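You operate a simulated robot arm through the tools that you are given. There is no shell and no other tool. Be economical: measure what you need, move in short steps, check, and stop when the job is done.

The job below is to be done with a simulated two-armed robot. You get a single attempt, and the scene is never put back.

JOB
Pack the can and carton from the control box's shelf into the turntable's tote and send it up.
Fine: mode knob to auto before you press UP. Set down upright: can, carton.
Where things are to end (x, y in the base frame): can within 60 mm of [270, 620]; carton within 60 mm of [490, 700].

It is judged by the outcome, as a careful person would: the job done as asked, and still so three seconds after it is handed in. It fails if anything else is knocked over, pushed out of place, dropped, spilled or broken.

ROBOT AND FRAMES
Two 7-joint arms with fingered hands on one trunk that stands fixed in place. Base frame: the origin is at the foot of the trunk, x ahead of it, y to its left, z up. Units: mm, degrees, N and s.
The left shoulder is at [70, 139, 1108], the right one opposite. With the tool pointing down near the work surface each hand reaches from about 100 to 720 mm from the base axis, measured 20 degrees to its own side. Payload 3.9 kg a hand.
The tool frame of a hand sits at the grasp point between the pads (the TCP): z along the fingers, y along the line on which they close. The tips reach 29 mm beyond it. Largest opening 100 mm; the body of the gripper starts 34 mm behind the TCP. The gripper is a hand of 5 fingers: y runs from the thumb to the fingers, the wrist lies at [-15, -105, -177] in the tool frame, and closing takes about 1.5 s.
Orientation is told as [roll, pitch, yaw] about the base's x, y, z axes, in that order, counted from this pose: with the fingers straight down and the wrist toward the robot, the tool's x, y and z point along [0, 1, 0], [1, 0, 0] and [0, 0, -1] of the base frame.

CONTROLS
- The arms move only by the tool play_rows. It takes "left_deltas", "right_deltas" or both (then of equal length, played together; a hand with none holds still); each is a list of rows, each a list of 6 numbers: the shift along the tool's x, y, z in mm, then the turn, a rotation vector about the tool's x, y, z in degrees. In form: [[x, y, z, rx, ry, rz], ...]. A call has 1 to 20 rows; each row is the pose to reach, as a shift and turn from the pose commanded when the call began, along the tool's axes at that moment. "left_claw" and "right_claw" are, for a hand that has rows, the gripper command, from -1 (fully open) to 1 (shut), values between in proportion, set as the call begins (left out, the last holds). A row lasts 0.2 s, in which the tool goes at most 50 mm and 8.6 degrees; a call with a longer step from one row to the next is refused whole, and so is a gripper value outside its range. Where a pose cannot be reached the arm comes as near as it can. A force on the tool above 60 N (or 10 N above the force at the start of the call, whichever is more), or a blocked arm, ends the call early, and 0.2 s more pass. The fingers move at their own pace (about 153 mm/s each) and stop on an object; they squeeze with about 29 N. The grip force told is the motor's: it shows also when the fingers shut on nothing. Time passes only in rows, and 0.2 s behind the last, so rows that repeat a pose let the fingers close. It gives the time, the measured TCP pose, the force on the tool (base axes), the opening and the grip force at its end, in the units of the frame above (readings bear some noise), with the torque about the TCP (base axes, N m) and any sound that the robot's microphone picked up.
- Cameras (640 x 400 px; columns grow to the right, rows downward): "scene" is now at [129, 32.9, 1399.7]; the picture's right is [0.49, -0.87, 0.00], its down [-0.61, -0.34, -0.72] and it looks along [0.62, 0.35, -0.70] (base axes); focal length 214 px, centre (320, 200). "left" rides on the left gripper at [-66, -86, -121] in its tool frame; the picture's right is [-0.76, -0.31, 0.58], its down [0.59, -0.70, 0.40] and it looks along [0.28, 0.64, 0.71] (tool axes); focal length 247 px, centre (320, 200). "right" rides on the right gripper at [66, -86, -121] in its tool frame; the picture's right is [-0.76, 0.31, -0.58], its down [-0.59, -0.70, 0.40] and it looks along [-0.28, 0.64, 0.71] (tool axes); focal length 247 px, centre (320, 200). There is no depth. A picture from a camera that has moved, and an enlarged one, comes with that camera's place and axes in the base frame and with its lens. The place of the scene camera against the robot may be out by one fixed shift of up to 25 mm in any direction.
- get_image(camera): a new picture of that camera. No time passes.
- raise_lower(by): slides the trunk up (or, below 0, down) by that many mm; the arms and the scene camera ride with it, the base frame stays. It gives what a move gives, with no picture.
- curl_fingers(index, middle, ring, little, thumb_bend, thumb_turn, hand): sets how far each is bent, from 0 (flat) to 1 (curled in); at 0.3 the hand is open as for a grip, at 0.7 the pads meet at the TCP. One left out holds its place. A second passes; each finger stops where it meets its share of the squeeze, and holds until it gets a number again. A gripper value or a shape takes the hand back. It gives what a move gives, with no picture; readings hold the bend of each and the force on index, middle, ring, little, thumb and palm. thumb_turn goes from beside the hand (0) to across from the fingers (1), as for a grip.
- hand_shape(shape, hand): the hand has 5 fingers and takes this shape, open, in about a second: jaw (thumb against the fingers, like two jaws); tri (thumb and two fingers); tip (a fingertip pinch); poke (one finger out to press); point (the index stretched); flat (the hand flat); cup (the hand cupped); fist (a fist). The gripper value then closes the fingers along that shape, each until it touches; the sizes above hold for jaw. It gives what a move gives, with no picture.
- pan_tilt(pan, tilt): turns the head with the scene camera to pan (to the left, within 86 degrees either way) and tilt (down, from -29 to 69), counted from straight ahead of the robot. It gives what a move gives.
- zoom(camera, box): a new picture of the part [left, top, right, bottom] of that camera's present view, enlarged. No time passes.
- job_done(): hands the job in; it is judged then, once.

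Go step by step. Nothing tells you positions but the pictures and the camera data: compare them with the known pose of the tool, close in by small moves and look again before you grip or let go. The budget is 120 turns and 74 pictures, counting those below and the enlarged ones. Unless the task says otherwise, let go and move clear before handing in.

The tools are called after "Call:" as name(argument=value, ...) on one line, values as JSON. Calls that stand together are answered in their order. play_rows: Moves the arms, as the interface text tells. Its arguments: {"type":"object","properties":{"left_deltas":{"type":"array"},"left_claw":{"type":"number"},"right_deltas":{"type":"array"},"right_claw":{"type":"number"}},"required":[]} The other tools are called the same way: raise_lower (by) slides the trunk up or down; hand_shape (shape, hand) gives the hand a shape; curl_fingers (index, middle, ring, little, thumb_bend, thumb_turn, hand) moves the fingers one by one; pan_tilt (pan, tilt) turns the head that bears the scene camera; get_image (camera) takes a picture; zoom (camera, box) takes an enlarged picture of a part of a camera's view; job_done () hands the job in.

At the start:

```text
t: 0.0
left_tcp_pos: [210.9, 245.1, 671.6]
left_ee_rot: [5.0, 14.5, 35.9]
left_ft_force: [0.2, -0.1, 0.6]
left_ft_torque: [-0.02, -0.01, 0.01]
left_width: 100.0
left_grip_force: 0.0
left_shape: jaw
left_bend: [0.3, 0.3, 0.3, 0.3, 0.3, 0.97]
left_finger forces: [0.0, 0.1, 0.0, 0.1, 0.0, 0.0]
right_tcp_pos: [433.1, 0.7, 1285.1]
right_ee_rot: [0.1, -0.1, 22.7]
right_ft_force: [0.2, 0.3, 0.6]
right_ft_torque: [-0.03, 0.04, 0.0]
right_width: 99.7
right_grip_force: 0.1
right_shape: jaw
right_bend: [0.3, 0.3, 0.3, 0.3, 0.3, 0.98]
right_finger forces: [0.0, 0.0, 0.0, 0.1, 0.1, 0.0]
trunk travel left (down, up): [-750.0, 90.0]
head pan, tilt: [29.5, 44.3]
```

scene: 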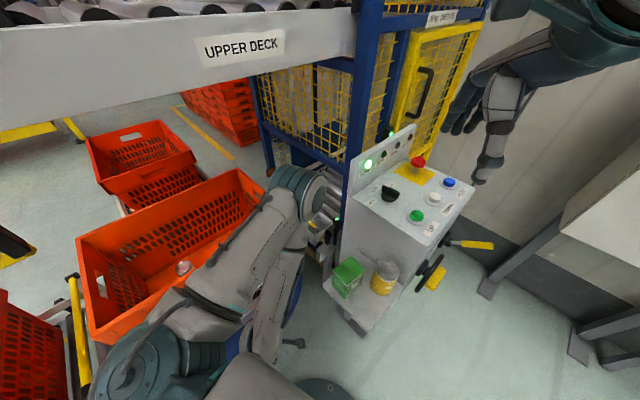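
right: 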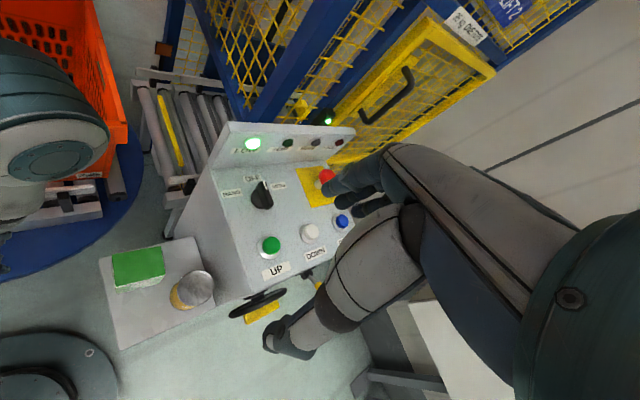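
left: 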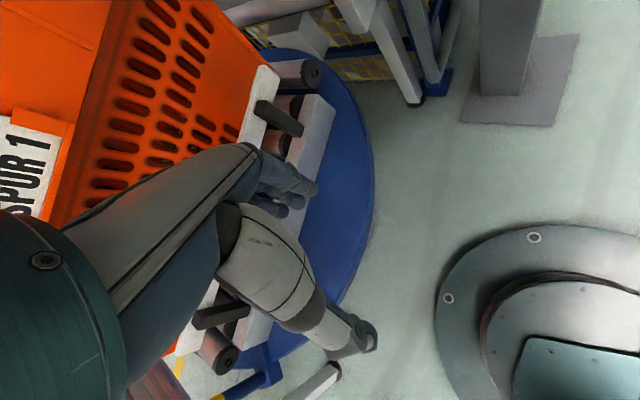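

I see the control box with its shelf (green carton, can), and the orange tote on the blue turntable to the left. I'll enlarge the views for details before moving.

Call:
zoom(camera="scene", box=[300, 120, 500, 340])

Call:
zoom(camera="right", box=[90, 100, 390, 360])

Call:
pan_tilt(pan=65, tilt=50)

Call:
get_image(camera="scene")

```text
1.82 times, centred on (400, 230) of scene
camera zoom: at [129.0, 32.9, 1399.7], right [0.49, -0.87, 0.0], down [-0.61, -0.34, -0.72], along [0.62, 0.35, -0.7], focal length 390 px, centre (174, 146)
```

zoom: 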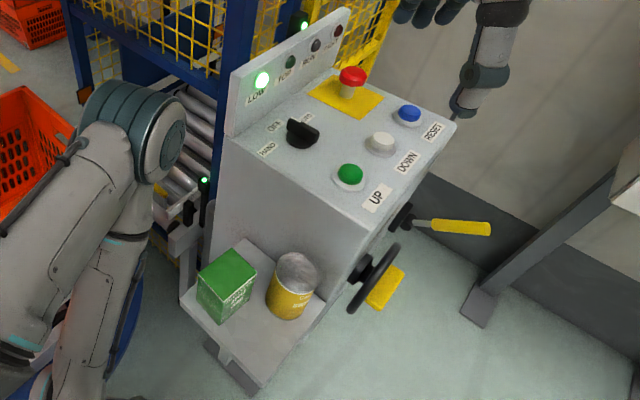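

```text
1.54 times, centred on (240, 230) of right
camera zoom: at [329.6, 26.8, 1405.4], right [0.58, -0.58, 0.58], down [-0.42, -0.81, -0.4], along [0.7, -0.01, -0.71], focal length 380 px, centre (443, 154)
```

zoom: 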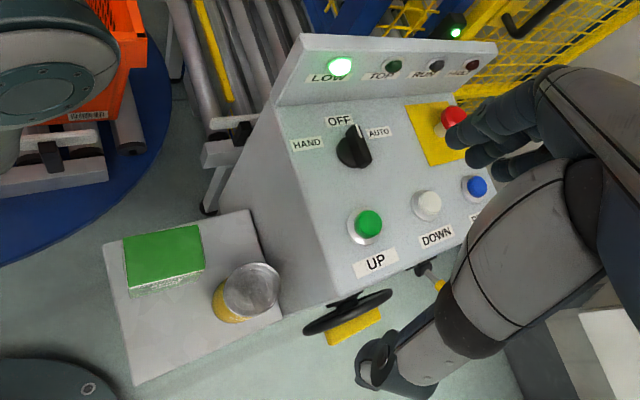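

```text
t: 1.0
left_tcp_pos: [210.3, 243.3, 670.7]
left_ee_rot: [5.0, 14.5, 35.8]
left_ft_force: [0.7, 0.5, 0.0]
left_ft_torque: [-0.01, -0.02, 0.02]
left_width: 100.1
left_grip_force: 0.1
left_shape: jaw
left_bend: [0.3, 0.3, 0.3, 0.3, 0.3, 0.97]
left_finger forces: [0.0, 0.0, 0.0, 0.0, 0.0, 0.1]
right_tcp_pos: [432.9, -1.5, 1284.2]
right_ee_rot: [0.0, -0.1, 22.8]
right_ft_force: [0.2, 0.2, -0.5]
right_ft_torque: [0.0, 0.01, 0.01]
right_width: 99.8
right_grip_force: 0.0
right_shape: jaw
right_bend: [0.3, 0.3, 0.3, 0.3, 0.3, 0.98]
right_finger forces: [0.1, 0.0, 0.1, 0.0, 0.1, 0.1]
trunk travel left (down, up): [-750.0, 90.0]
head pan, tilt: [65.0, 50.0]
```

```text
68 pictures are left
camera scene: at [90.4, 62.4, 1391.7], right [0.91, -0.42, 0.0], down [-0.32, -0.69, -0.64], along [0.27, 0.58, -0.77], focal length 214 px, centre (320, 200)
```

scene: 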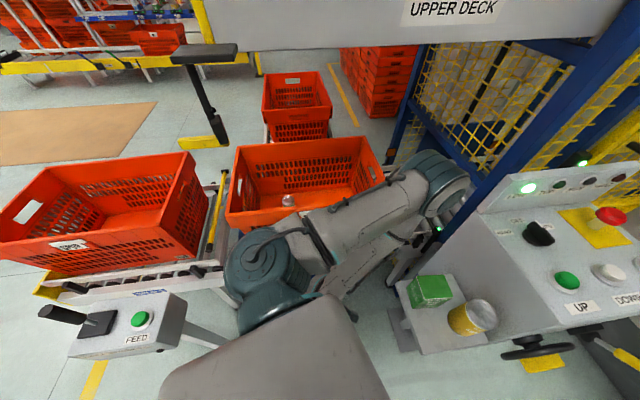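

The tote lies with its long axis toward the lift, its floor near the given targets, and a small item is already in it. I'll raise the left arm to clear the view and look around with the hand cameras.

Call:
play_rows(left_deltas=[[0, 0, -45, 0, 0, 0], [0, 0, -90, 0, 0, 0], [0, 0, -135, 0, 0, 0], [0, 0, -180, 0, 0, 0], [0, 0, -225, 0, 0, 0], [0, 0, -270, 0, 0, 0], [0, 0, -315, 0, 0, 0]])

Call:
get_image(camera="left")

Call:
get_image(camera="scene")

```text
t: 2.6
left_tcp_pos: [358.9, 320.0, 936.4]
left_ee_rot: [4.1, 15.0, 35.7]
left_ft_force: [-0.2, 0.3, -0.3]
left_ft_torque: [-0.02, -0.01, -0.01]
left_width: 100.0
left_grip_force: 0.1
left_shape: jaw
left_bend: [0.3, 0.3, 0.3, 0.3, 0.3, 0.98]
left_finger forces: [0.1, 0.0, 0.1, 0.1, 0.0, 0.1]
left hand out of reach, approached as far as the arm can: row 1, 2, 3, 4, 5, 6, 7
right_tcp_pos: [433.8, 2.0, 1283.2]
right_ee_rot: [0.1, 0.2, 22.7]
right_ft_force: [-0.1, 0.6, 1.1]
right_ft_torque: [-0.01, 0.04, 0.03]
right_width: 99.8
right_grip_force: 0.0
right_shape: jaw
right_bend: [0.3, 0.3, 0.3, 0.3, 0.3, 0.98]
right_finger forces: [0.0, 0.1, 0.1, 0.0, 0.0, 0.0]
trunk travel left (down, up): [-750.0, 90.0]
head pan, tilt: [65.0, 50.0]
```

```text
67 pictures are left
camera left: at [358.0, 227.8, 1069.2], right [0.04, -0.85, -0.53], down [-0.99, 0.05, -0.16], along [0.16, 0.53, -0.83], focal length 247 px, centre (320, 200)
```

left: 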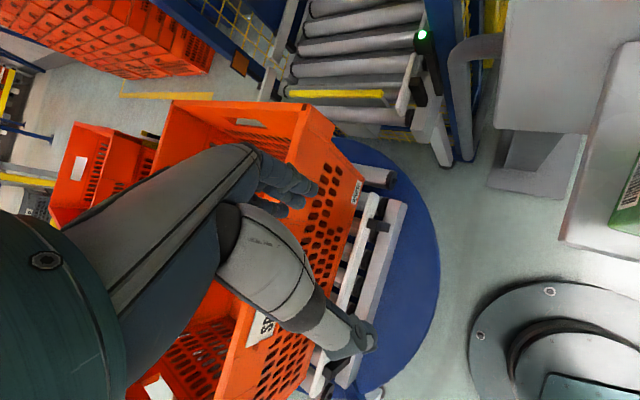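

```text
66 pictures are left
camera scene: at [91.1, 64.0, 1391.6], right [0.91, -0.42, 0.0], down [-0.32, -0.7, -0.64], along [0.27, 0.58, -0.77], focal length 214 px, centre (320, 200)
```

scene: 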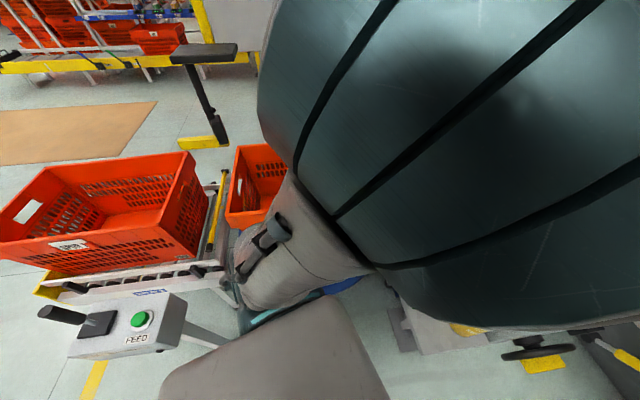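

The turntable rails appear lined up with the lift rollers. Now I'll view the shelf from the right hand camera at two places to fix the can and carton.

Call:
get_image(camera="right")

Call:
play_rows(right_deltas=[[20, -35, 0, 0, 0, 0], [40, -70, 0, 0, 0, 0], [60, -105, 0, 0, 0, 0], [80, -140, 0, 0, 0, 0]])

Call:
get_image(camera="right")

```text
65 pictures are left
camera right: at [330.5, 28.5, 1405.0], right [0.58, -0.58, 0.58], down [-0.42, -0.81, -0.4], along [0.7, -0.01, -0.71], focal length 247 px, centre (320, 200)
```

right: 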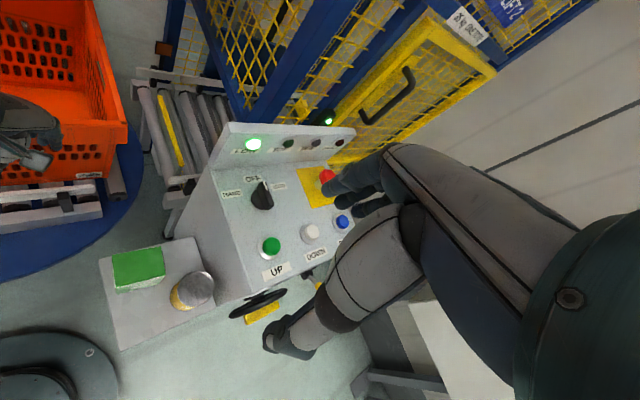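

```text
t: 3.6
left_tcp_pos: [354.1, 319.7, 936.7]
left_ee_rot: [4.4, 15.0, 35.9]
left_ft_force: [0.0, -0.4, -0.3]
left_ft_torque: [0.02, -0.04, 0.0]
left_width: 99.9
left_grip_force: 0.2
left_shape: jaw
left_bend: [0.3, 0.3, 0.3, 0.3, 0.3, 0.98]
left_finger forces: [0.0, 0.1, 0.0, 0.0, 0.0, 0.1]
right_tcp_pos: [272.2, 19.4, 1282.7]
right_ee_rot: [0.0, 0.0, 22.7]
right_ft_force: [-0.6, -0.2, 0.3]
right_ft_torque: [-0.02, -0.01, -0.01]
right_width: 99.9
right_grip_force: 0.0
right_shape: jaw
right_bend: [0.3, 0.3, 0.3, 0.3, 0.3, 0.98]
right_finger forces: [0.0, 0.0, 0.1, 0.1, 0.0, 0.0]
trunk travel left (down, up): [-750.0, 90.0]
head pan, tilt: [65.0, 50.0]
```

```text
64 pictures are left
camera right: at [168.9, 47.2, 1404.6], right [0.57, -0.58, 0.58], down [-0.42, -0.81, -0.4], along [0.7, -0.01, -0.71], focal length 247 px, centre (320, 200)
```

right: 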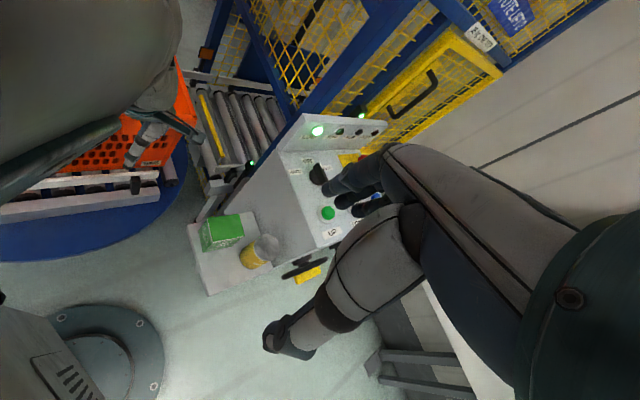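

Triangulated: carton top about (403,119,855), can top about (448,27,890), UP button about (551,9,1012), knob about (597,93,1013), and everything is turned about -17°. Next I straighten the left hand and move it toward the tote to check reach and measure the tote.

Call:
play_rows(left_deltas=[[30, 24, -40, -4, -1, -2], [60, 48, -60, -8, -2, -4.5], [90, 72, -70, -12, -3, -7], [120, 96, -78, -15, -4.3, -9.1], [150, 121, -84, -15, -4.3, -9.1]])

Call:
get_image(camera="left")

Call:
pan_tilt(pan=60, tilt=20)

Call:
get_image(camera="scene")

```text
refused: row 1 steps farther than a row can; nothing moved
```

```text
63 pictures are left
camera left: at [355.8, 228.2, 1069.0], right [0.05, -0.85, -0.53], down [-0.99, 0.05, -0.16], along [0.16, 0.53, -0.83], focal length 247 px, centre (320, 200)
```

left: 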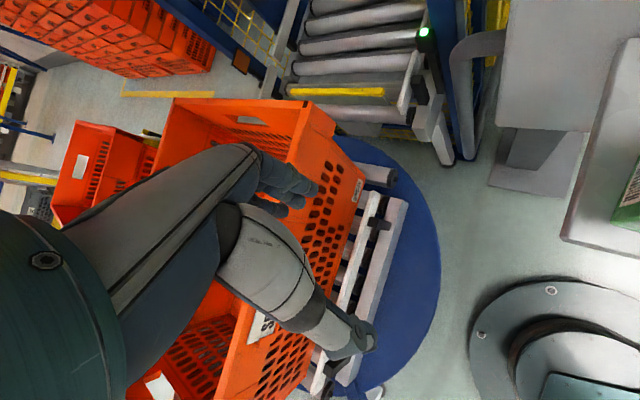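

```text
t: 4.6
left_tcp_pos: [356.9, 319.9, 935.5]
left_ee_rot: [4.5, 15.0, 36.0]
left_ft_force: [-0.4, -0.1, 0.1]
left_ft_torque: [-0.04, 0.05, 0.01]
left_width: 100.0
left_grip_force: 0.0
left_shape: jaw
left_bend: [0.3, 0.3, 0.3, 0.3, 0.3, 0.98]
left_finger forces: [0.1, 0.1, 0.0, 0.0, 0.0, 0.1]
right_tcp_pos: [275.5, 19.4, 1283.7]
right_ee_rot: [0.0, 0.0, 22.7]
right_ft_force: [-0.4, 0.6, -0.3]
right_ft_torque: [0.03, 0.0, 0.03]
right_width: 99.9
right_grip_force: 0.0
right_shape: jaw
right_bend: [0.3, 0.3, 0.3, 0.3, 0.3, 0.98]
right_finger forces: [0.0, 0.1, 0.0, 0.1, 0.1, 0.0]
trunk travel left (down, up): [-750.0, 90.0]
head pan, tilt: [60.0, 20.0]
```

```text
62 pictures are left
camera scene: at [104.0, 73.3, 1437.3], right [0.87, -0.5, 0.0], down [-0.17, -0.3, -0.94], along [0.47, 0.81, -0.34], focal length 214 px, centre (320, 200)
```

scene: 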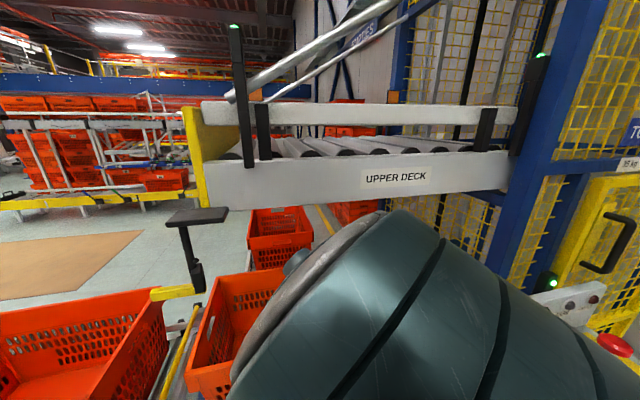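

The upper deck sits over the turntable at roughly z 1270, so I should keep the arm low under it. I'll straighten the left hand and raise it a little, then lower the trunk.

Call:
play_rows(left_deltas=[[0, 0, -40, -4, -1, -2], [0, 0, -80, -8, -2, -4.5], [0, 0, -120, -12, -3, -7], [0, 0, -130, -15, -4.3, -9.1], [0, 0, -130, -15, -4.3, -9.1]])

Call:
raise_lower(by=-150)

Call:
get_image(camera="left")

Call:
get_image(camera="scene")

```text
t: 5.8
left_tcp_pos: [443.0, 377.1, 1024.4]
left_ee_rot: [0.8, -0.4, 44.5]
left_ft_force: [0.2, 1.0, -0.9]
left_ft_torque: [0.0, 0.0, 0.01]
left_width: 99.8
left_grip_force: 0.0
left_shape: jaw
left_bend: [0.3, 0.3, 0.3, 0.3, 0.3, 0.98]
left_finger forces: [0.0, 0.0, 0.0, 0.0, 0.0, 0.1]
left hand out of reach, approached as far as the arm can: row 1, 2, 3, 4, 5
right_tcp_pos: [274.7, 20.8, 1283.5]
right_ee_rot: [0.0, 0.0, 22.7]
right_ft_force: [0.6, 0.2, -0.2]
right_ft_torque: [-0.01, -0.01, 0.01]
right_width: 99.9
right_grip_force: 0.1
right_shape: jaw
right_bend: [0.3, 0.3, 0.3, 0.3, 0.3, 0.98]
right_finger forces: [0.0, 0.0, 0.0, 0.1, 0.1, 0.0]
trunk travel left (down, up): [-750.0, 90.0]
head pan, tilt: [60.0, 20.0]
```

```text
t: 7.5
left_tcp_pos: [442.7, 376.5, 874.0]
left_ee_rot: [0.9, -0.3, 44.5]
left_ft_force: [-0.1, 0.7, 0.5]
left_ft_torque: [-0.02, 0.01, 0.0]
left_width: 100.1
left_grip_force: 0.1
left_shape: jaw
left_bend: [0.3, 0.3, 0.3, 0.3, 0.3, 0.98]
left_finger forces: [0.0, 0.0, 0.0, 0.1, 0.0, 0.1]
right_tcp_pos: [273.1, 20.0, 1133.2]
right_ee_rot: [0.0, 0.0, 22.8]
right_ft_force: [-0.7, 0.1, -0.3]
right_ft_torque: [0.0, -0.01, -0.01]
right_width: 100.2
right_grip_force: 0.0
right_shape: jaw
right_bend: [0.3, 0.3, 0.3, 0.3, 0.3, 0.98]
right_finger forces: [0.1, 0.2, 0.0, 0.0, 0.0, 0.0]
trunk travel left (down, up): [-600.0, 240.0]
head pan, tilt: [60.0, 20.0]
```

```text
61 pictures are left
camera left: at [427.4, 267.5, 992.6], right [0.31, -0.75, -0.59], down [-0.92, -0.07, -0.39], along [0.26, 0.66, -0.71], focal length 247 px, centre (320, 200)
```

left: 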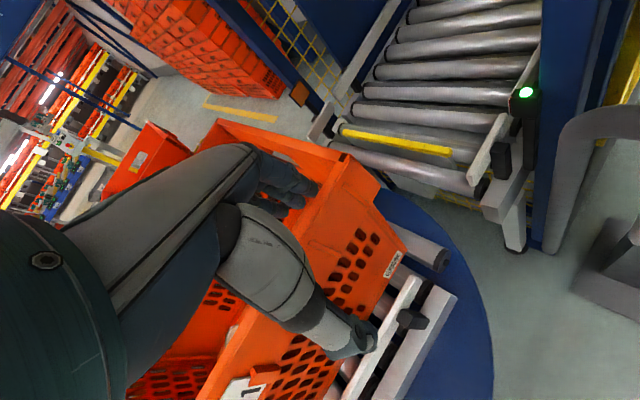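

```text
60 pictures are left
camera scene: at [104.1, 73.2, 1287.4], right [0.87, -0.5, 0.0], down [-0.17, -0.3, -0.94], along [0.47, 0.81, -0.34], focal length 214 px, centre (320, 200)
```

scene: 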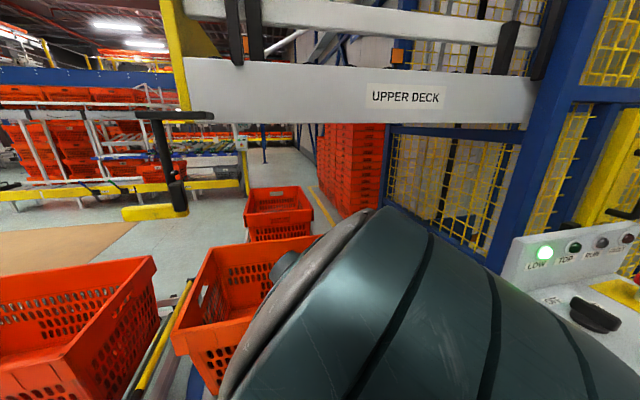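

Deck underside is about z 1300; the tote rim is about z 815 with corners near (-20,580) and (540,412), and its floor is about z 580. I'll test the left arm's reach over the carton's target.

Call:
play_rows(left_deltas=[[0, 0, -40, 0, 0, 0], [28, 29, -60, 0, 0, 0], [56, 58, -60, 0, 0, 0], [84, 87, -60, 0, 0, 0], [112, 116, -60, 0, 0, 0], [140, 145, -60, 0, 0, 0], [168, 174, -60, 0, 0, 0], [193, 203, -60, 0, 0, 0]])

Call:
get_image(camera="left")

Call:
get_image(camera="scene")

```text
t: 9.3
left_tcp_pos: [453.5, 654.0, 941.1]
left_ee_rot: [1.6, -1.0, 44.2]
left_ft_force: [-0.4, 0.2, -0.6]
left_ft_torque: [-0.02, -0.01, -0.01]
left_width: 100.3
left_grip_force: 0.0
left_shape: jaw
left_bend: [0.3, 0.3, 0.3, 0.3, 0.3, 0.98]
left_finger forces: [0.0, 0.1, 0.0, 0.0, 0.0, 0.0]
left hand out of reach, approached as far as the arm can: row 1
right_tcp_pos: [273.9, 21.3, 1132.5]
right_ee_rot: [0.1, 0.1, 22.7]
right_ft_force: [0.2, -0.2, -0.2]
right_ft_torque: [-0.01, 0.03, -0.01]
right_width: 99.6
right_grip_force: 0.1
right_shape: jaw
right_bend: [0.3, 0.3, 0.3, 0.3, 0.3, 0.98]
right_finger forces: [0.0, 0.1, 0.0, 0.0, 0.0, 0.1]
trunk travel left (down, up): [-600.0, 240.0]
head pan, tilt: [60.0, 20.0]
```

```text
59 pictures are left
camera left: at [438.6, 544.4, 1058.4], right [0.3, -0.74, -0.6], down [-0.92, -0.06, -0.39], along [0.26, 0.67, -0.69], focal length 247 px, centre (320, 200)
```

left: 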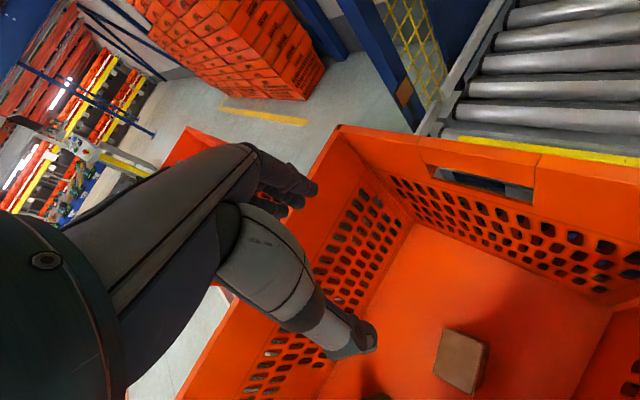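

```text
58 pictures are left
camera scene: at [104.5, 75.0, 1287.2], right [0.87, -0.5, 0.0], down [-0.17, -0.3, -0.94], along [0.47, 0.81, -0.34], focal length 214 px, centre (320, 200)
```

scene: 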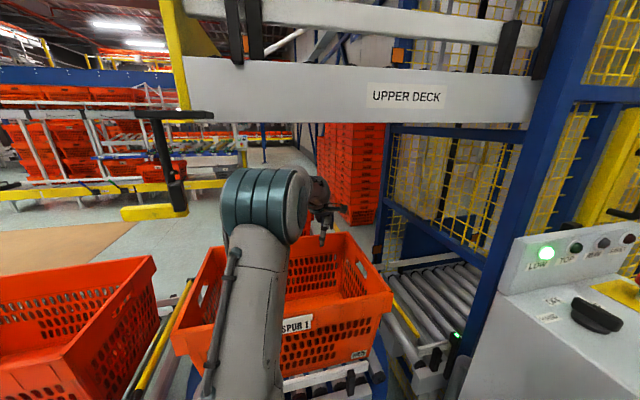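

The arm reaches the tote well; a brown box already lies in it near (378,618) and must stay untouched. Now I move the left hand to above the shelf, turning it to suit the carton.

Call:
play_rows(left_deltas=[[-25, -34, -10, 0, 0, 0], [-50, -68, -20, 0, 0, 0], [-75, -102, -30, 0, 0, 7.5], [-100, -136, -40, 0, 0, 15], [-125, -170, -50, 0, 0, 22.5], [-150, -204, -59, 0, 0, 30], [-175, -238, -59, 0, 0, 37.5], [-200, -272, -59, 0, 0, 45], [-225, -306, -59, 0, 0, 52.5], [-250, -340, -59, 0, 0, 60], [-275, -374, -59, 0, 0, 67], [-296, -404, -59, 0, 0, 67], [-296, -404, -59, 0, 0, 67]])

Call:
get_image(camera="left")

Call:
pan_tilt(pan=65, tilt=50)

Call:
get_image(camera="scene")

```text
t: 12.1
left_tcp_pos: [490.3, 261.3, 948.9]
left_ee_rot: [0.6, 0.7, -22.5]
left_ft_force: [-0.4, -0.7, 0.0]
left_ft_torque: [-0.01, 0.02, -0.01]
left_width: 100.1
left_grip_force: 0.0
left_shape: jaw
left_bend: [0.3, 0.3, 0.3, 0.3, 0.3, 0.98]
left_finger forces: [0.1, 0.1, 0.0, 0.0, 0.1, 0.1]
left hand out of reach, approached as far as the arm can: row 6, 7, 8, 9, 10, 11, 12, 13
right_tcp_pos: [273.8, 20.6, 1133.0]
right_ee_rot: [0.0, 0.1, 22.6]
right_ft_force: [-0.7, -0.9, -0.2]
right_ft_torque: [-0.01, 0.0, 0.02]
right_width: 99.6
right_grip_force: 0.2
right_shape: jaw
right_bend: [0.3, 0.3, 0.3, 0.3, 0.3, 0.98]
right_finger forces: [0.0, 0.0, 0.0, 0.0, 0.0, 0.0]
trunk travel left (down, up): [-600.0, 240.0]
head pan, tilt: [60.0, 20.0]
```

```text
57 pictures are left
camera left: at [386.1, 231.3, 1068.2], right [-0.58, -0.57, -0.58], down [-0.43, 0.82, -0.38], along [0.7, 0.03, -0.72], focal length 247 px, centre (320, 200)
```

left: 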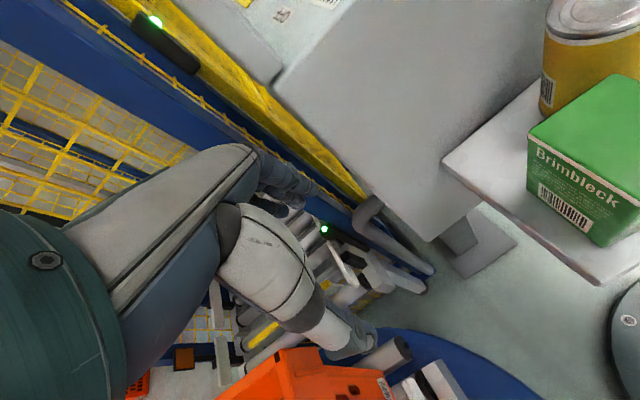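

```text
t: 13.1
left_tcp_pos: [492.0, 260.0, 948.3]
left_ee_rot: [0.6, 0.6, -22.7]
left_ft_force: [0.5, -0.3, -0.6]
left_ft_torque: [-0.02, 0.01, 0.04]
left_width: 100.0
left_grip_force: 0.0
left_shape: jaw
left_bend: [0.3, 0.3, 0.3, 0.3, 0.3, 0.98]
left_finger forces: [0.0, 0.0, 0.0, 0.0, 0.0, 0.1]
right_tcp_pos: [273.7, 19.1, 1133.8]
right_ee_rot: [0.1, 0.1, 22.7]
right_ft_force: [-0.3, -0.9, 0.2]
right_ft_torque: [0.02, -0.02, 0.02]
right_width: 99.7
right_grip_force: 0.1
right_shape: jaw
right_bend: [0.3, 0.3, 0.3, 0.3, 0.3, 0.98]
right_finger forces: [0.0, 0.1, 0.1, 0.0, 0.1, 0.1]
trunk travel left (down, up): [-600.0, 240.0]
head pan, tilt: [65.0, 50.0]
```

```text
56 pictures are left
camera scene: at [90.2, 62.5, 1241.8], right [0.91, -0.42, 0.0], down [-0.32, -0.69, -0.64], along [0.27, 0.58, -0.77], focal length 214 px, centre (320, 200)
```

scene: 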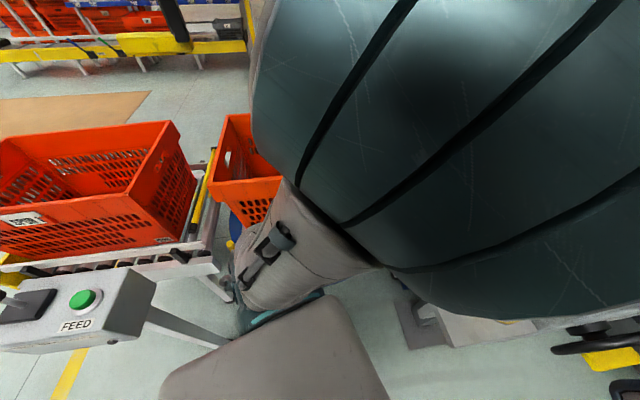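

The arm is too folded when the wrist is above the shoulder, so raising the trunk should help. I'll raise it stepwise and bring the hand toward the shelf, staying clear of the deck.

Call:
raise_lower(by=100)

Call:
play_rows(left_deltas=[[-30, -11, 25, 0, 0, 0], [-60, -23, 50, 0, 0, 0], [-95, -35, 75, 0, 0, 0], [-128, -46, 100, 0, 0, 0], [-128, -46, 100, 0, 0, 0]])

Call:
get_image(camera="left")

```text
t: 14.4
left_tcp_pos: [490.5, 260.7, 1048.4]
left_ee_rot: [0.6, 0.7, -22.6]
left_ft_force: [0.2, 0.1, -0.4]
left_ft_torque: [-0.03, -0.01, 0.0]
left_width: 100.0
left_grip_force: 0.1
left_shape: jaw
left_bend: [0.3, 0.3, 0.3, 0.3, 0.3, 0.98]
left_finger forces: [0.0, 0.0, 0.0, 0.0, 0.1, 0.1]
right_tcp_pos: [274.1, 20.1, 1232.3]
right_ee_rot: [0.1, 0.0, 22.6]
right_ft_force: [0.2, 0.6, 0.1]
right_ft_torque: [0.0, 0.02, 0.05]
right_width: 99.6
right_grip_force: 0.0
right_shape: jaw
right_bend: [0.3, 0.3, 0.3, 0.3, 0.3, 0.98]
right_finger forces: [0.0, 0.1, 0.0, 0.0, 0.1, 0.1]
trunk travel left (down, up): [-700.0, 140.0]
head pan, tilt: [65.0, 50.0]
```

```text
t: 15.6
left_tcp_pos: [441.6, 195.4, 908.0]
left_ee_rot: [0.3, 0.8, -22.3]
left_ft_force: [0.2, -0.3, 0.0]
left_ft_torque: [-0.01, 0.02, 0.02]
left_width: 100.1
left_grip_force: 0.1
left_shape: jaw
left_bend: [0.3, 0.3, 0.3, 0.3, 0.3, 0.98]
left_finger forces: [0.0, 0.0, 0.0, 0.0, 0.0, 0.1]
left hand out of reach, approached as far as the arm can: row 1, 2, 3, 4, 5
right_tcp_pos: [274.0, 19.7, 1233.3]
right_ee_rot: [0.0, -0.1, 22.7]
right_ft_force: [-0.1, -1.5, -1.0]
right_ft_torque: [0.0, 0.02, 0.01]
right_width: 99.9
right_grip_force: 0.1
right_shape: jaw
right_bend: [0.3, 0.3, 0.3, 0.3, 0.3, 0.98]
right_finger forces: [0.1, 0.1, 0.1, 0.0, 0.1, 0.0]
trunk travel left (down, up): [-700.0, 140.0]
head pan, tilt: [65.0, 50.0]
```

```text
55 pictures are left
camera left: at [338.1, 164.9, 1030.1], right [-0.58, -0.58, -0.58], down [-0.43, 0.82, -0.39], along [0.69, 0.03, -0.72], focal length 247 px, centre (320, 200)
```

left: 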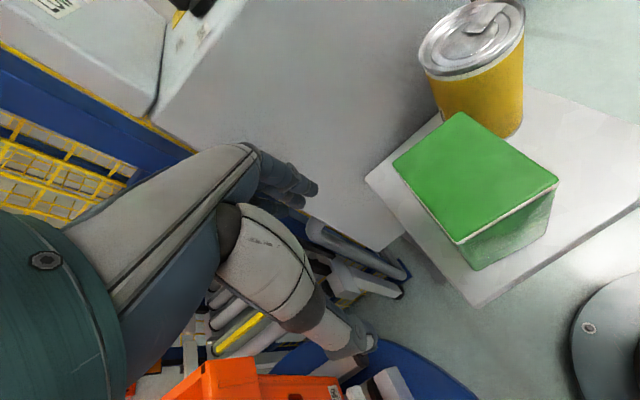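

The shelf is in good view now. I raise the trunk further and then bring the hand over the carton.

Call:
raise_lower(by=140)

Call:
get_image(camera="left")

Call:
play_rows(left_deltas=[[-20, 0, 40, 0, 0, 0], [-40, -4, 80, 0, 0, 0], [-65, -8, 115, 0, 0, 0], [-85, -10, 140, 0, 0, 0], [-85, -10, 140, 0, 0, 0]])

Call:
get_image(camera="left")

```text
t: 17.3
left_tcp_pos: [442.8, 191.3, 1049.9]
left_ee_rot: [0.3, 0.5, -22.7]
left_ft_force: [0.7, 0.9, -0.6]
left_ft_torque: [0.02, -0.02, -0.02]
left_width: 100.1
left_grip_force: 0.0
left_shape: jaw
left_bend: [0.3, 0.3, 0.3, 0.3, 0.3, 0.98]
left_finger forces: [0.0, 0.1, 0.1, 0.0, 0.1, 0.0]
right_tcp_pos: [274.9, 18.7, 1373.3]
right_ee_rot: [0.1, 0.0, 22.7]
right_ft_force: [-0.3, 0.0, -0.5]
right_ft_torque: [0.0, -0.02, 0.0]
right_width: 99.9
right_grip_force: 0.1
right_shape: jaw
right_bend: [0.3, 0.3, 0.3, 0.3, 0.3, 0.98]
right_finger forces: [0.0, 0.1, 0.0, 0.1, 0.1, 0.1]
trunk travel left (down, up): [-840.0, 0.0]
head pan, tilt: [65.0, 50.0]
```

```text
54 pictures are left
camera left: at [338.1, 163.3, 1171.1], right [-0.58, -0.58, -0.58], down [-0.42, 0.82, -0.39], along [0.7, 0.02, -0.72], focal length 247 px, centre (320, 200)
```

left: 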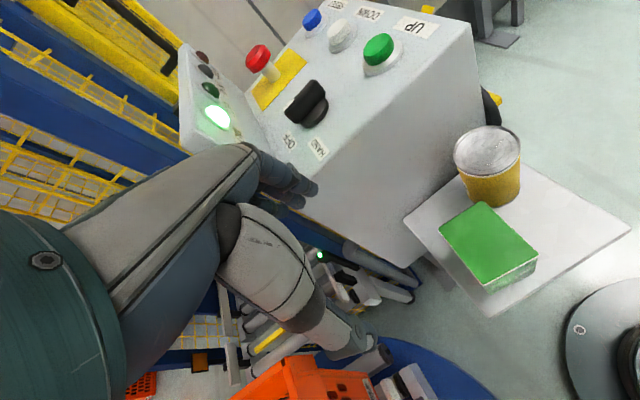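

```text
t: 18.5
left_tcp_pos: [406.5, 118.3, 919.2]
left_ee_rot: [-1.8, -1.4, -20.7]
left_ft_force: [-0.4, -0.6, 0.9]
left_ft_torque: [-0.01, 0.02, -0.03]
left_width: 100.0
left_grip_force: 0.0
left_shape: jaw
left_bend: [0.3, 0.3, 0.3, 0.3, 0.3, 0.98]
left_finger forces: [0.1, 0.0, 0.1, 0.1, 0.0, 0.0]
right_tcp_pos: [274.4, 18.9, 1373.9]
right_ee_rot: [0.1, 0.0, 22.7]
right_ft_force: [0.3, 0.2, -0.2]
right_ft_torque: [0.01, 0.0, 0.01]
right_width: 100.0
right_grip_force: 0.0
right_shape: jaw
right_bend: [0.3, 0.3, 0.3, 0.3, 0.3, 0.98]
right_finger forces: [0.0, 0.0, 0.1, 0.0, 0.1, 0.0]
trunk travel left (down, up): [-840.0, 0.0]
head pan, tilt: [65.0, 50.0]
```

```text
53 pictures are left
camera left: at [300.8, 91.8, 1039.6], right [-0.55, -0.62, -0.56], down [-0.45, 0.78, -0.43], along [0.71, 0.01, -0.71], focal length 247 px, centre (320, 200)
```

left: 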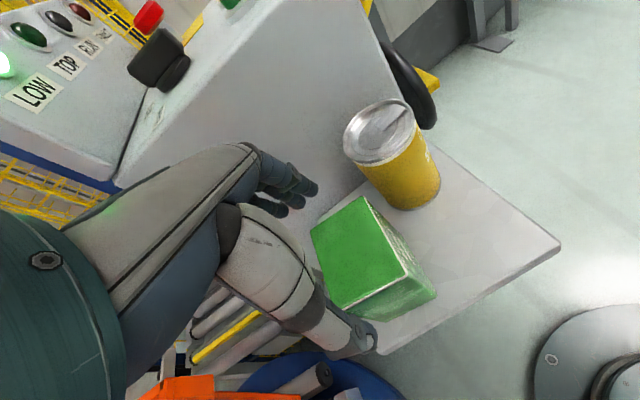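

Both views agree now: carton top centre is about (402,107,875) turned -22°, about 69×57 mm; can (445,18,890); shelf z about 792. I align over the carton and lower a little before checking.

Call:
play_rows(left_deltas=[[-12, 0, 0, 1.4, 1.8, 1.3], [-12, 0, 12, 1.4, 1.8, 1.3], [-12, 0, 25, 1.4, 1.8, 1.3], [-12, 0, 25, 1.4, 1.8, 1.3]])

Call:
zoom(camera="left", box=[200, 80, 480, 360])

Call:
pan_tilt(pan=20, tilt=55)

Call:
get_image(camera="scene")

```text
t: 19.5
left_tcp_pos: [411.9, 117.8, 904.6]
left_ee_rot: [-0.7, 0.6, -21.9]
left_ft_force: [-0.1, -0.6, 0.4]
left_ft_torque: [0.01, 0.02, 0.01]
left_width: 100.1
left_grip_force: 0.1
left_shape: jaw
left_bend: [0.3, 0.3, 0.3, 0.3, 0.3, 0.98]
left_finger forces: [0.0, 0.0, 0.1, 0.0, 0.0, 0.0]
left hand out of reach, approached as far as the arm can: row 1, 2, 3, 4
right_tcp_pos: [273.1, 19.1, 1373.3]
right_ee_rot: [0.1, 0.1, 22.7]
right_ft_force: [0.6, -0.1, -0.4]
right_ft_torque: [0.0, 0.01, 0.02]
right_width: 99.6
right_grip_force: 0.0
right_shape: jaw
right_bend: [0.3, 0.3, 0.3, 0.3, 0.3, 0.98]
right_finger forces: [0.0, 0.0, 0.0, 0.0, 0.0, 0.0]
trunk travel left (down, up): [-840.0, 0.0]
head pan, tilt: [65.0, 50.0]
```

```text
1.43 times, centred on (340, 220) of left
camera zoom: at [309.3, 88.9, 1026.3], right [-0.57, -0.59, -0.57], down [-0.44, 0.81, -0.4], along [0.69, 0.02, -0.72], focal length 353 px, centre (291, 171)
```

zoom: 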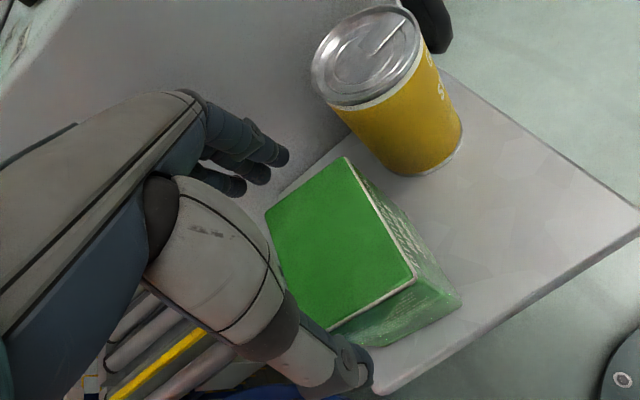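

```text
t: 20.6
left_tcp_pos: [409.2, 119.9, 902.7]
left_ee_rot: [-0.7, 1.0, -21.5]
left_ft_force: [0.5, -1.2, -0.3]
left_ft_torque: [0.0, -0.01, 0.0]
left_width: 100.1
left_grip_force: 0.1
left_shape: jaw
left_bend: [0.3, 0.3, 0.3, 0.3, 0.3, 0.98]
left_finger forces: [0.0, 0.0, 0.0, 0.0, 0.1, 0.0]
right_tcp_pos: [273.0, 19.8, 1372.9]
right_ee_rot: [0.1, 0.0, 22.7]
right_ft_force: [0.5, -0.8, 0.5]
right_ft_torque: [0.0, 0.0, -0.04]
right_width: 99.9
right_grip_force: 0.1
right_shape: jaw
right_bend: [0.3, 0.3, 0.3, 0.3, 0.3, 0.98]
right_finger forces: [0.0, 0.1, 0.1, 0.1, 0.1, 0.1]
trunk travel left (down, up): [-840.0, 0.0]
head pan, tilt: [20.0, 55.0]
```

```text
51 pictures are left
camera scene: at [125.4, 17.3, 1475.2], right [0.34, -0.94, 0.0], down [-0.77, -0.28, -0.57], along [0.54, 0.2, -0.82], focal length 214 px, centre (320, 200)
```

scene: 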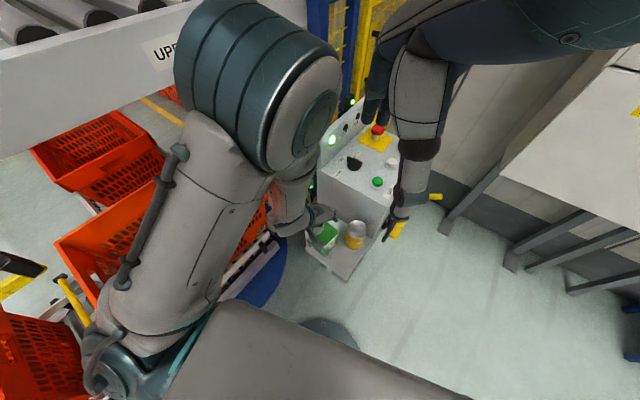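

The hand is nearly over the carton, off only sideways along its face, which does not affect finger clearance. I lower around it while correcting.

Call:
play_rows(left_deltas=[[-14, -2, 0, 0, 0, 0], [-14, -2, 15, 0, 0, 0], [-14, -2, 30, 0, 0, 0], [-14, -2, 30, 0, 0, 0]])

Call:
zoom(camera="left", box=[200, 80, 480, 360])

```text
t: 21.6
left_tcp_pos: [416.9, 125.6, 891.8]
left_ee_rot: [-0.3, 0.9, -21.6]
left_ft_force: [-0.6, 0.2, -0.1]
left_ft_torque: [-0.01, 0.01, -0.01]
left_width: 100.1
left_grip_force: 0.1
left_shape: jaw
left_bend: [0.3, 0.3, 0.3, 0.3, 0.3, 0.98]
left_finger forces: [0.0, 0.0, 0.1, 0.0, 0.0, 0.0]
left hand out of reach, approached as far as the arm can: row 1, 2, 3, 4
right_tcp_pos: [273.1, 19.6, 1372.7]
right_ee_rot: [0.1, -0.1, 22.7]
right_ft_force: [-0.7, 0.1, -0.4]
right_ft_torque: [0.01, -0.01, 0.03]
right_width: 100.0
right_grip_force: 0.1
right_shape: jaw
right_bend: [0.3, 0.3, 0.3, 0.3, 0.3, 0.98]
right_finger forces: [0.0, 0.0, 0.0, 0.0, 0.1, 0.0]
trunk travel left (down, up): [-840.0, 0.0]
head pan, tilt: [20.0, 55.0]
```

```text
1.43 times, centred on (340, 220) of left
camera zoom: at [314.3, 95.7, 1014.1], right [-0.57, -0.59, -0.57], down [-0.44, 0.81, -0.39], along [0.69, 0.03, -0.72], focal length 353 px, centre (291, 171)
```

zoom: 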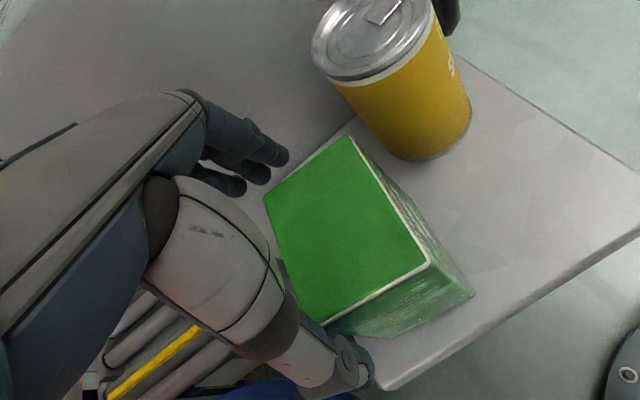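

At this yaw the wrist is too close to the shoulder. I'll lift and turn the hand +90° (yaw 68), gripping the carton's narrower side with the wrist farther out.

Call:
play_rows(left_deltas=[[0, 0, -35, 0, 0, 0], [10, 8, -68, 0, 0, -4], [21, 10, -68, 0, 0, -12], [21, 10, -68, 0, 0, -20], [21, 10, -68, 0, 0, -28], [21, 10, -68, 0, 0, -36], [21, 10, -68, 0, 0, -44], [21, 10, -68, 0, 0, -52], [21, 10, -68, 0, 0, -60], [21, 10, -68, 0, 0, -68], [21, 10, -68, 0, 0, -76], [21, 10, -68, 0, 0, -84], [0, 0, -58, 0, 0, -90], [-23, -7, -58, 0, 0, -90], [-23, -7, -58, 0, 0, -90]])

Call:
get_image(camera="left")

```text
t: 24.8
left_tcp_pos: [399.2, 109.7, 942.5]
left_ee_rot: [2.5, -3.2, 65.9]
left_ft_force: [-0.5, -0.2, -0.4]
left_ft_torque: [0.03, -0.03, 0.0]
left_width: 100.0
left_grip_force: 0.1
left_shape: jaw
left_bend: [0.3, 0.3, 0.3, 0.3, 0.3, 0.98]
left_finger forces: [0.0, 0.0, 0.0, 0.0, 0.0, 0.0]
left hand out of reach, approached as far as the arm can: row 4, 5, 6, 7, 8
right_tcp_pos: [274.7, 19.0, 1372.9]
right_ee_rot: [0.0, 0.0, 22.7]
right_ft_force: [-0.2, 1.1, 0.2]
right_ft_torque: [0.02, 0.02, 0.0]
right_width: 99.6
right_grip_force: 0.1
right_shape: jaw
right_bend: [0.3, 0.3, 0.3, 0.3, 0.3, 0.98]
right_finger forces: [0.0, 0.0, 0.1, 0.0, 0.0, 0.1]
trunk travel left (down, up): [-840.0, 0.0]
head pan, tilt: [20.0, 55.0]
```

```text
49 pictures are left
camera left: at [425.7, -5.3, 1054.1], right [0.56, -0.55, -0.63], down [-0.83, -0.37, -0.41], along [-0.01, 0.75, -0.66], focal length 247 px, centre (320, 200)
```

left: 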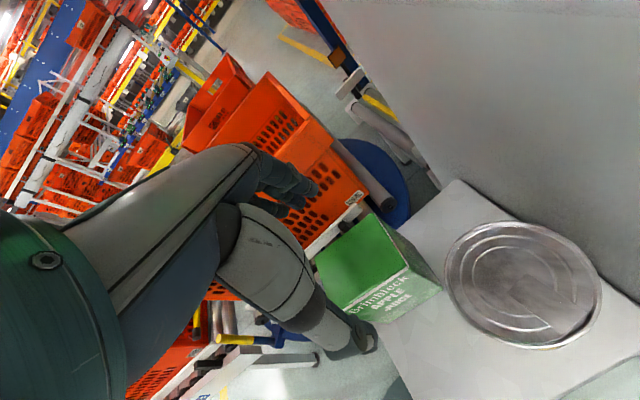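

The pose is reachable and well aligned: carton centre about (401,110). I level the hand and lower around the carton.

Call:
play_rows(left_deltas=[[0, 0, 10, 3.2, -2.5, -1.5], [0, 0, 30, 3.2, -2.5, -1.5], [0, 0, 45, 3.2, -2.5, -1.5], [0, 0, 45, 3.2, -2.5, -1.5]])

Call:
zoom(camera="left", box=[200, 80, 480, 360])

```text
t: 25.8
left_tcp_pos: [398.2, 111.5, 897.3]
left_ee_rot: [-0.2, -0.1, 67.4]
left_ft_force: [-0.2, -0.3, 0.7]
left_ft_torque: [-0.02, 0.03, 0.01]
left_width: 100.0
left_grip_force: 0.1
left_shape: jaw
left_bend: [0.3, 0.3, 0.3, 0.3, 0.3, 0.98]
left_finger forces: [0.1, 0.1, 0.0, 0.1, 0.0, 0.1]
right_tcp_pos: [273.6, 19.6, 1371.8]
right_ee_rot: [0.0, 0.0, 22.8]
right_ft_force: [-0.3, -1.2, 0.9]
right_ft_torque: [-0.03, 0.02, -0.03]
right_width: 99.7
right_grip_force: 0.1
right_shape: jaw
right_bend: [0.3, 0.3, 0.3, 0.3, 0.3, 0.98]
right_finger forces: [0.1, 0.0, 0.0, 0.0, 0.0, 0.0]
trunk travel left (down, up): [-840.0, 0.0]
head pan, tilt: [20.0, 55.0]
```

```text
1.43 times, centred on (340, 220) of left
camera zoom: at [425.1, 5.8, 1016.4], right [0.58, -0.57, -0.58], down [-0.81, -0.42, -0.4], along [-0.01, 0.7, -0.71], focal length 353 px, centre (291, 171)
```

zoom: 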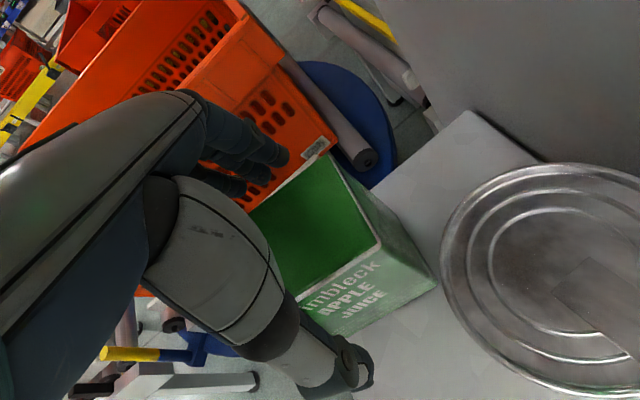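

The carton sits between thumb and fingers. I lower to grasp height and close.

Call:
play_rows(left_deltas=[[2, 0, 16, 0, 0, 0], [3, 0, 32, 0, 0, 0], [3, 0, 46, 0, 0, 0], [3, 0, 46, 0, 0, 0]])

Call:
play_rows(left_deltas=[[0, 0, 0, 0, 0, 0], [0, 0, 0, 0, 0, 0], [0, 0, 0, 0, 0, 0], [0, 0, 0, 0, 0, 0], [0, 0, 0, 0, 0, 0], [0, 0, 0, 0, 0, 0], [0, 0, 0, 0, 0, 0], [0, 0, 0, 0, 0, 0]], left_claw=1)

Call:
zoom(camera="left", box=[200, 80, 480, 360])

```text
t: 26.8
left_tcp_pos: [396.0, 111.4, 850.0]
left_ee_rot: [0.0, -0.1, 67.4]
left_ft_force: [0.4, -0.2, -0.4]
left_ft_torque: [-0.01, -0.01, 0.0]
left_width: 100.2
left_grip_force: 0.1
left_shape: jaw
left_bend: [0.3, 0.3, 0.3, 0.3, 0.3, 0.98]
left_finger forces: [0.3, 0.0, 0.0, 0.0, 0.1, 0.0]
right_tcp_pos: [274.8, 19.7, 1373.7]
right_ee_rot: [-0.1, 0.0, 22.8]
right_ft_force: [-0.4, 0.6, -0.6]
right_ft_torque: [0.02, 0.05, 0.0]
right_width: 99.8
right_grip_force: 0.0
right_shape: jaw
right_bend: [0.3, 0.3, 0.3, 0.3, 0.3, 0.98]
right_finger forces: [0.0, 0.0, 0.0, 0.0, 0.1, 0.0]
trunk travel left (down, up): [-840.0, 0.0]
head pan, tilt: [20.0, 55.0]
```

```text
t: 28.6
left_tcp_pos: [394.0, 111.1, 850.3]
left_ee_rot: [0.0, -0.1, 67.4]
left_ft_force: [-0.7, -3.2, 7.0]
left_ft_torque: [-0.37, 0.2, -0.03]
left_width: 51.1
left_grip_force: 29.1
left_shape: jaw
left_bend: [0.45, 0.45, 0.75, 0.49, 0.4, 1.0]
left_finger forces: [14.6, 11.4, 2.1, 0.0, 30.9, 0.0]
right_tcp_pos: [273.9, 18.6, 1372.4]
right_ee_rot: [0.2, 0.0, 22.7]
right_ft_force: [0.6, -0.1, -0.2]
right_ft_torque: [0.01, -0.01, -0.02]
right_width: 99.7
right_grip_force: 0.1
right_shape: jaw
right_bend: [0.3, 0.3, 0.3, 0.3, 0.3, 0.98]
right_finger forces: [0.0, 0.0, 0.1, 0.0, 0.1, 0.1]
trunk travel left (down, up): [-840.0, 0.0]
head pan, tilt: [20.0, 55.0]
```

```text
1.43 times, centred on (340, 220) of left
camera zoom: at [421.9, 6.4, 970.9], right [0.58, -0.57, -0.58], down [-0.81, -0.42, -0.4], along [-0.01, 0.7, -0.71], focal length 353 px, centre (291, 171)
```

zoom: 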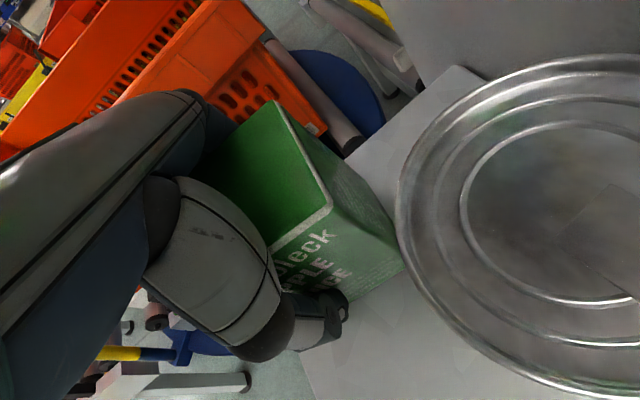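

The grip is off-centre (ring and little missed). I'll open, shift about 16 mm toward the carton's middle, and re-grip.

Call:
play_rows(left_deltas=[[0, 0, 0, 0, 0, 0], [0, 0, 0, 0, 0, 0], [0, 0, 0, 0, 0, 0], [0, 0, 0, 0, 0, 0], [-8, 0, 0, 0, 0, 0], [-16, 0, 0, 0, 0, 0], [-16, 0, 0, 0, 0, 0]], left_claw=-1)

Call:
play_rows(left_deltas=[[0, 0, 0, 0, 0, 0], [0, 0, 0, 0, 0, 0], [0, 0, 0, 0, 0, 0], [0, 0, 0, 0, 0, 0], [0, 0, 0, 0, 0, 0], [0, 0, 0, 0, 0, 0], [0, 0, 0, 0, 0, 0], [0, 0, 0, 0, 0, 0]], left_claw=1)

Call:
zoom(camera="left", box=[200, 80, 480, 360])

```text
t: 30.2
left_tcp_pos: [409.2, 104.5, 850.2]
left_ee_rot: [0.0, 0.0, 67.5]
left_ft_force: [0.2, 0.8, 0.4]
left_ft_torque: [-0.02, -0.03, -0.03]
left_width: 99.9
left_grip_force: 0.1
left_shape: jaw
left_bend: [0.3, 0.3, 0.3, 0.3, 0.3, 0.98]
left_finger forces: [0.0, 0.1, 0.0, 0.5, 0.0, 0.0]
right_tcp_pos: [274.5, 20.3, 1373.2]
right_ee_rot: [0.0, 0.0, 22.7]
right_ft_force: [-0.7, -0.5, -0.4]
right_ft_torque: [0.03, 0.01, -0.02]
right_width: 99.7
right_grip_force: 0.0
right_shape: jaw
right_bend: [0.3, 0.3, 0.3, 0.3, 0.3, 0.98]
right_finger forces: [0.0, 0.1, 0.0, 0.1, 0.1, 0.1]
trunk travel left (down, up): [-840.0, 0.0]
head pan, tilt: [20.0, 55.0]
```

```text
t: 32.0
left_tcp_pos: [410.0, 105.4, 851.5]
left_ee_rot: [-0.1, -0.1, 67.5]
left_ft_force: [-1.1, -0.2, 5.8]
left_ft_torque: [-0.33, 0.1, -0.12]
left_width: 53.1
left_grip_force: 28.8
left_shape: jaw
left_bend: [0.47, 0.45, 0.75, 0.5, 0.35, 0.99]
left_finger forces: [13.0, 9.6, 3.6, 3.7, 30.3, 0.1]
right_tcp_pos: [273.5, 19.4, 1374.2]
right_ee_rot: [0.0, 0.1, 22.7]
right_ft_force: [-0.3, -0.2, 0.5]
right_ft_torque: [0.02, -0.04, 0.0]
right_width: 99.8
right_grip_force: 0.0
right_shape: jaw
right_bend: [0.3, 0.3, 0.3, 0.3, 0.3, 0.98]
right_finger forces: [0.1, 0.0, 0.0, 0.0, 0.0, 0.0]
trunk travel left (down, up): [-840.0, 0.0]
head pan, tilt: [20.0, 55.0]
```

```text
1.43 times, centred on (340, 220) of left
camera zoom: at [435.5, 0.5, 971.3], right [0.58, -0.57, -0.58], down [-0.81, -0.42, -0.4], along [-0.01, 0.7, -0.71], focal length 353 px, centre (291, 171)
```

zoom: 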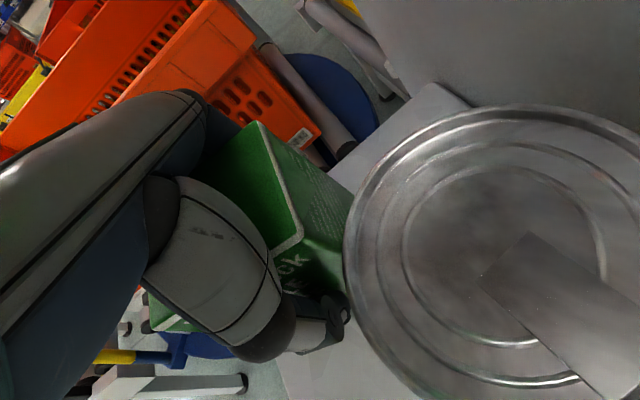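

All four fingers and the thumb now hold the carton. I lift it gently and check.

Call:
play_rows(left_deltas=[[0, 0, -8, 0, 0, 0], [0, 0, -20, 0, 0, 0], [0, 0, -40, 0, 0, 0], [0, 0, -60, 0, 0, 0], [0, 0, -80, 0, 0, 0], [0, 0, -80, 0, 0, 0]])

Call:
get_image(camera="left")

```text
t: 33.4
left_tcp_pos: [409.5, 106.3, 930.2]
left_ee_rot: [0.0, 0.0, 67.4]
left_ft_force: [-0.2, -0.3, -3.3]
left_ft_torque: [0.01, -0.05, 0.02]
left_width: 52.7
left_grip_force: 29.0
left_shape: jaw
left_bend: [0.47, 0.45, 0.75, 0.51, 0.36, 0.99]
left_finger forces: [13.8, 9.8, 3.5, 3.0, 27.7, 0.1]
right_tcp_pos: [275.1, 19.8, 1372.9]
right_ee_rot: [0.0, 0.1, 22.7]
right_ft_force: [-0.3, -0.1, 0.6]
right_ft_torque: [0.02, -0.02, -0.01]
right_width: 100.0
right_grip_force: 0.0
right_shape: jaw
right_bend: [0.3, 0.3, 0.3, 0.3, 0.3, 0.98]
right_finger forces: [0.0, 0.1, 0.0, 0.1, 0.1, 0.0]
trunk travel left (down, up): [-840.0, 0.0]
head pan, tilt: [20.0, 55.0]
```

```text
45 pictures are left
camera left: at [436.0, 1.9, 1050.9], right [0.58, -0.57, -0.58], down [-0.81, -0.42, -0.4], along [-0.01, 0.7, -0.71], focal length 247 px, centre (320, 200)
```

left: 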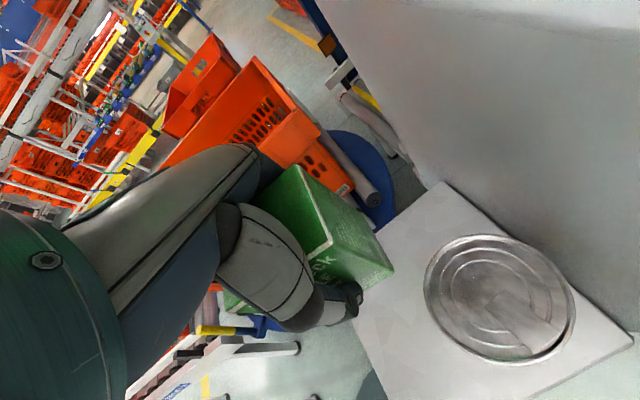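

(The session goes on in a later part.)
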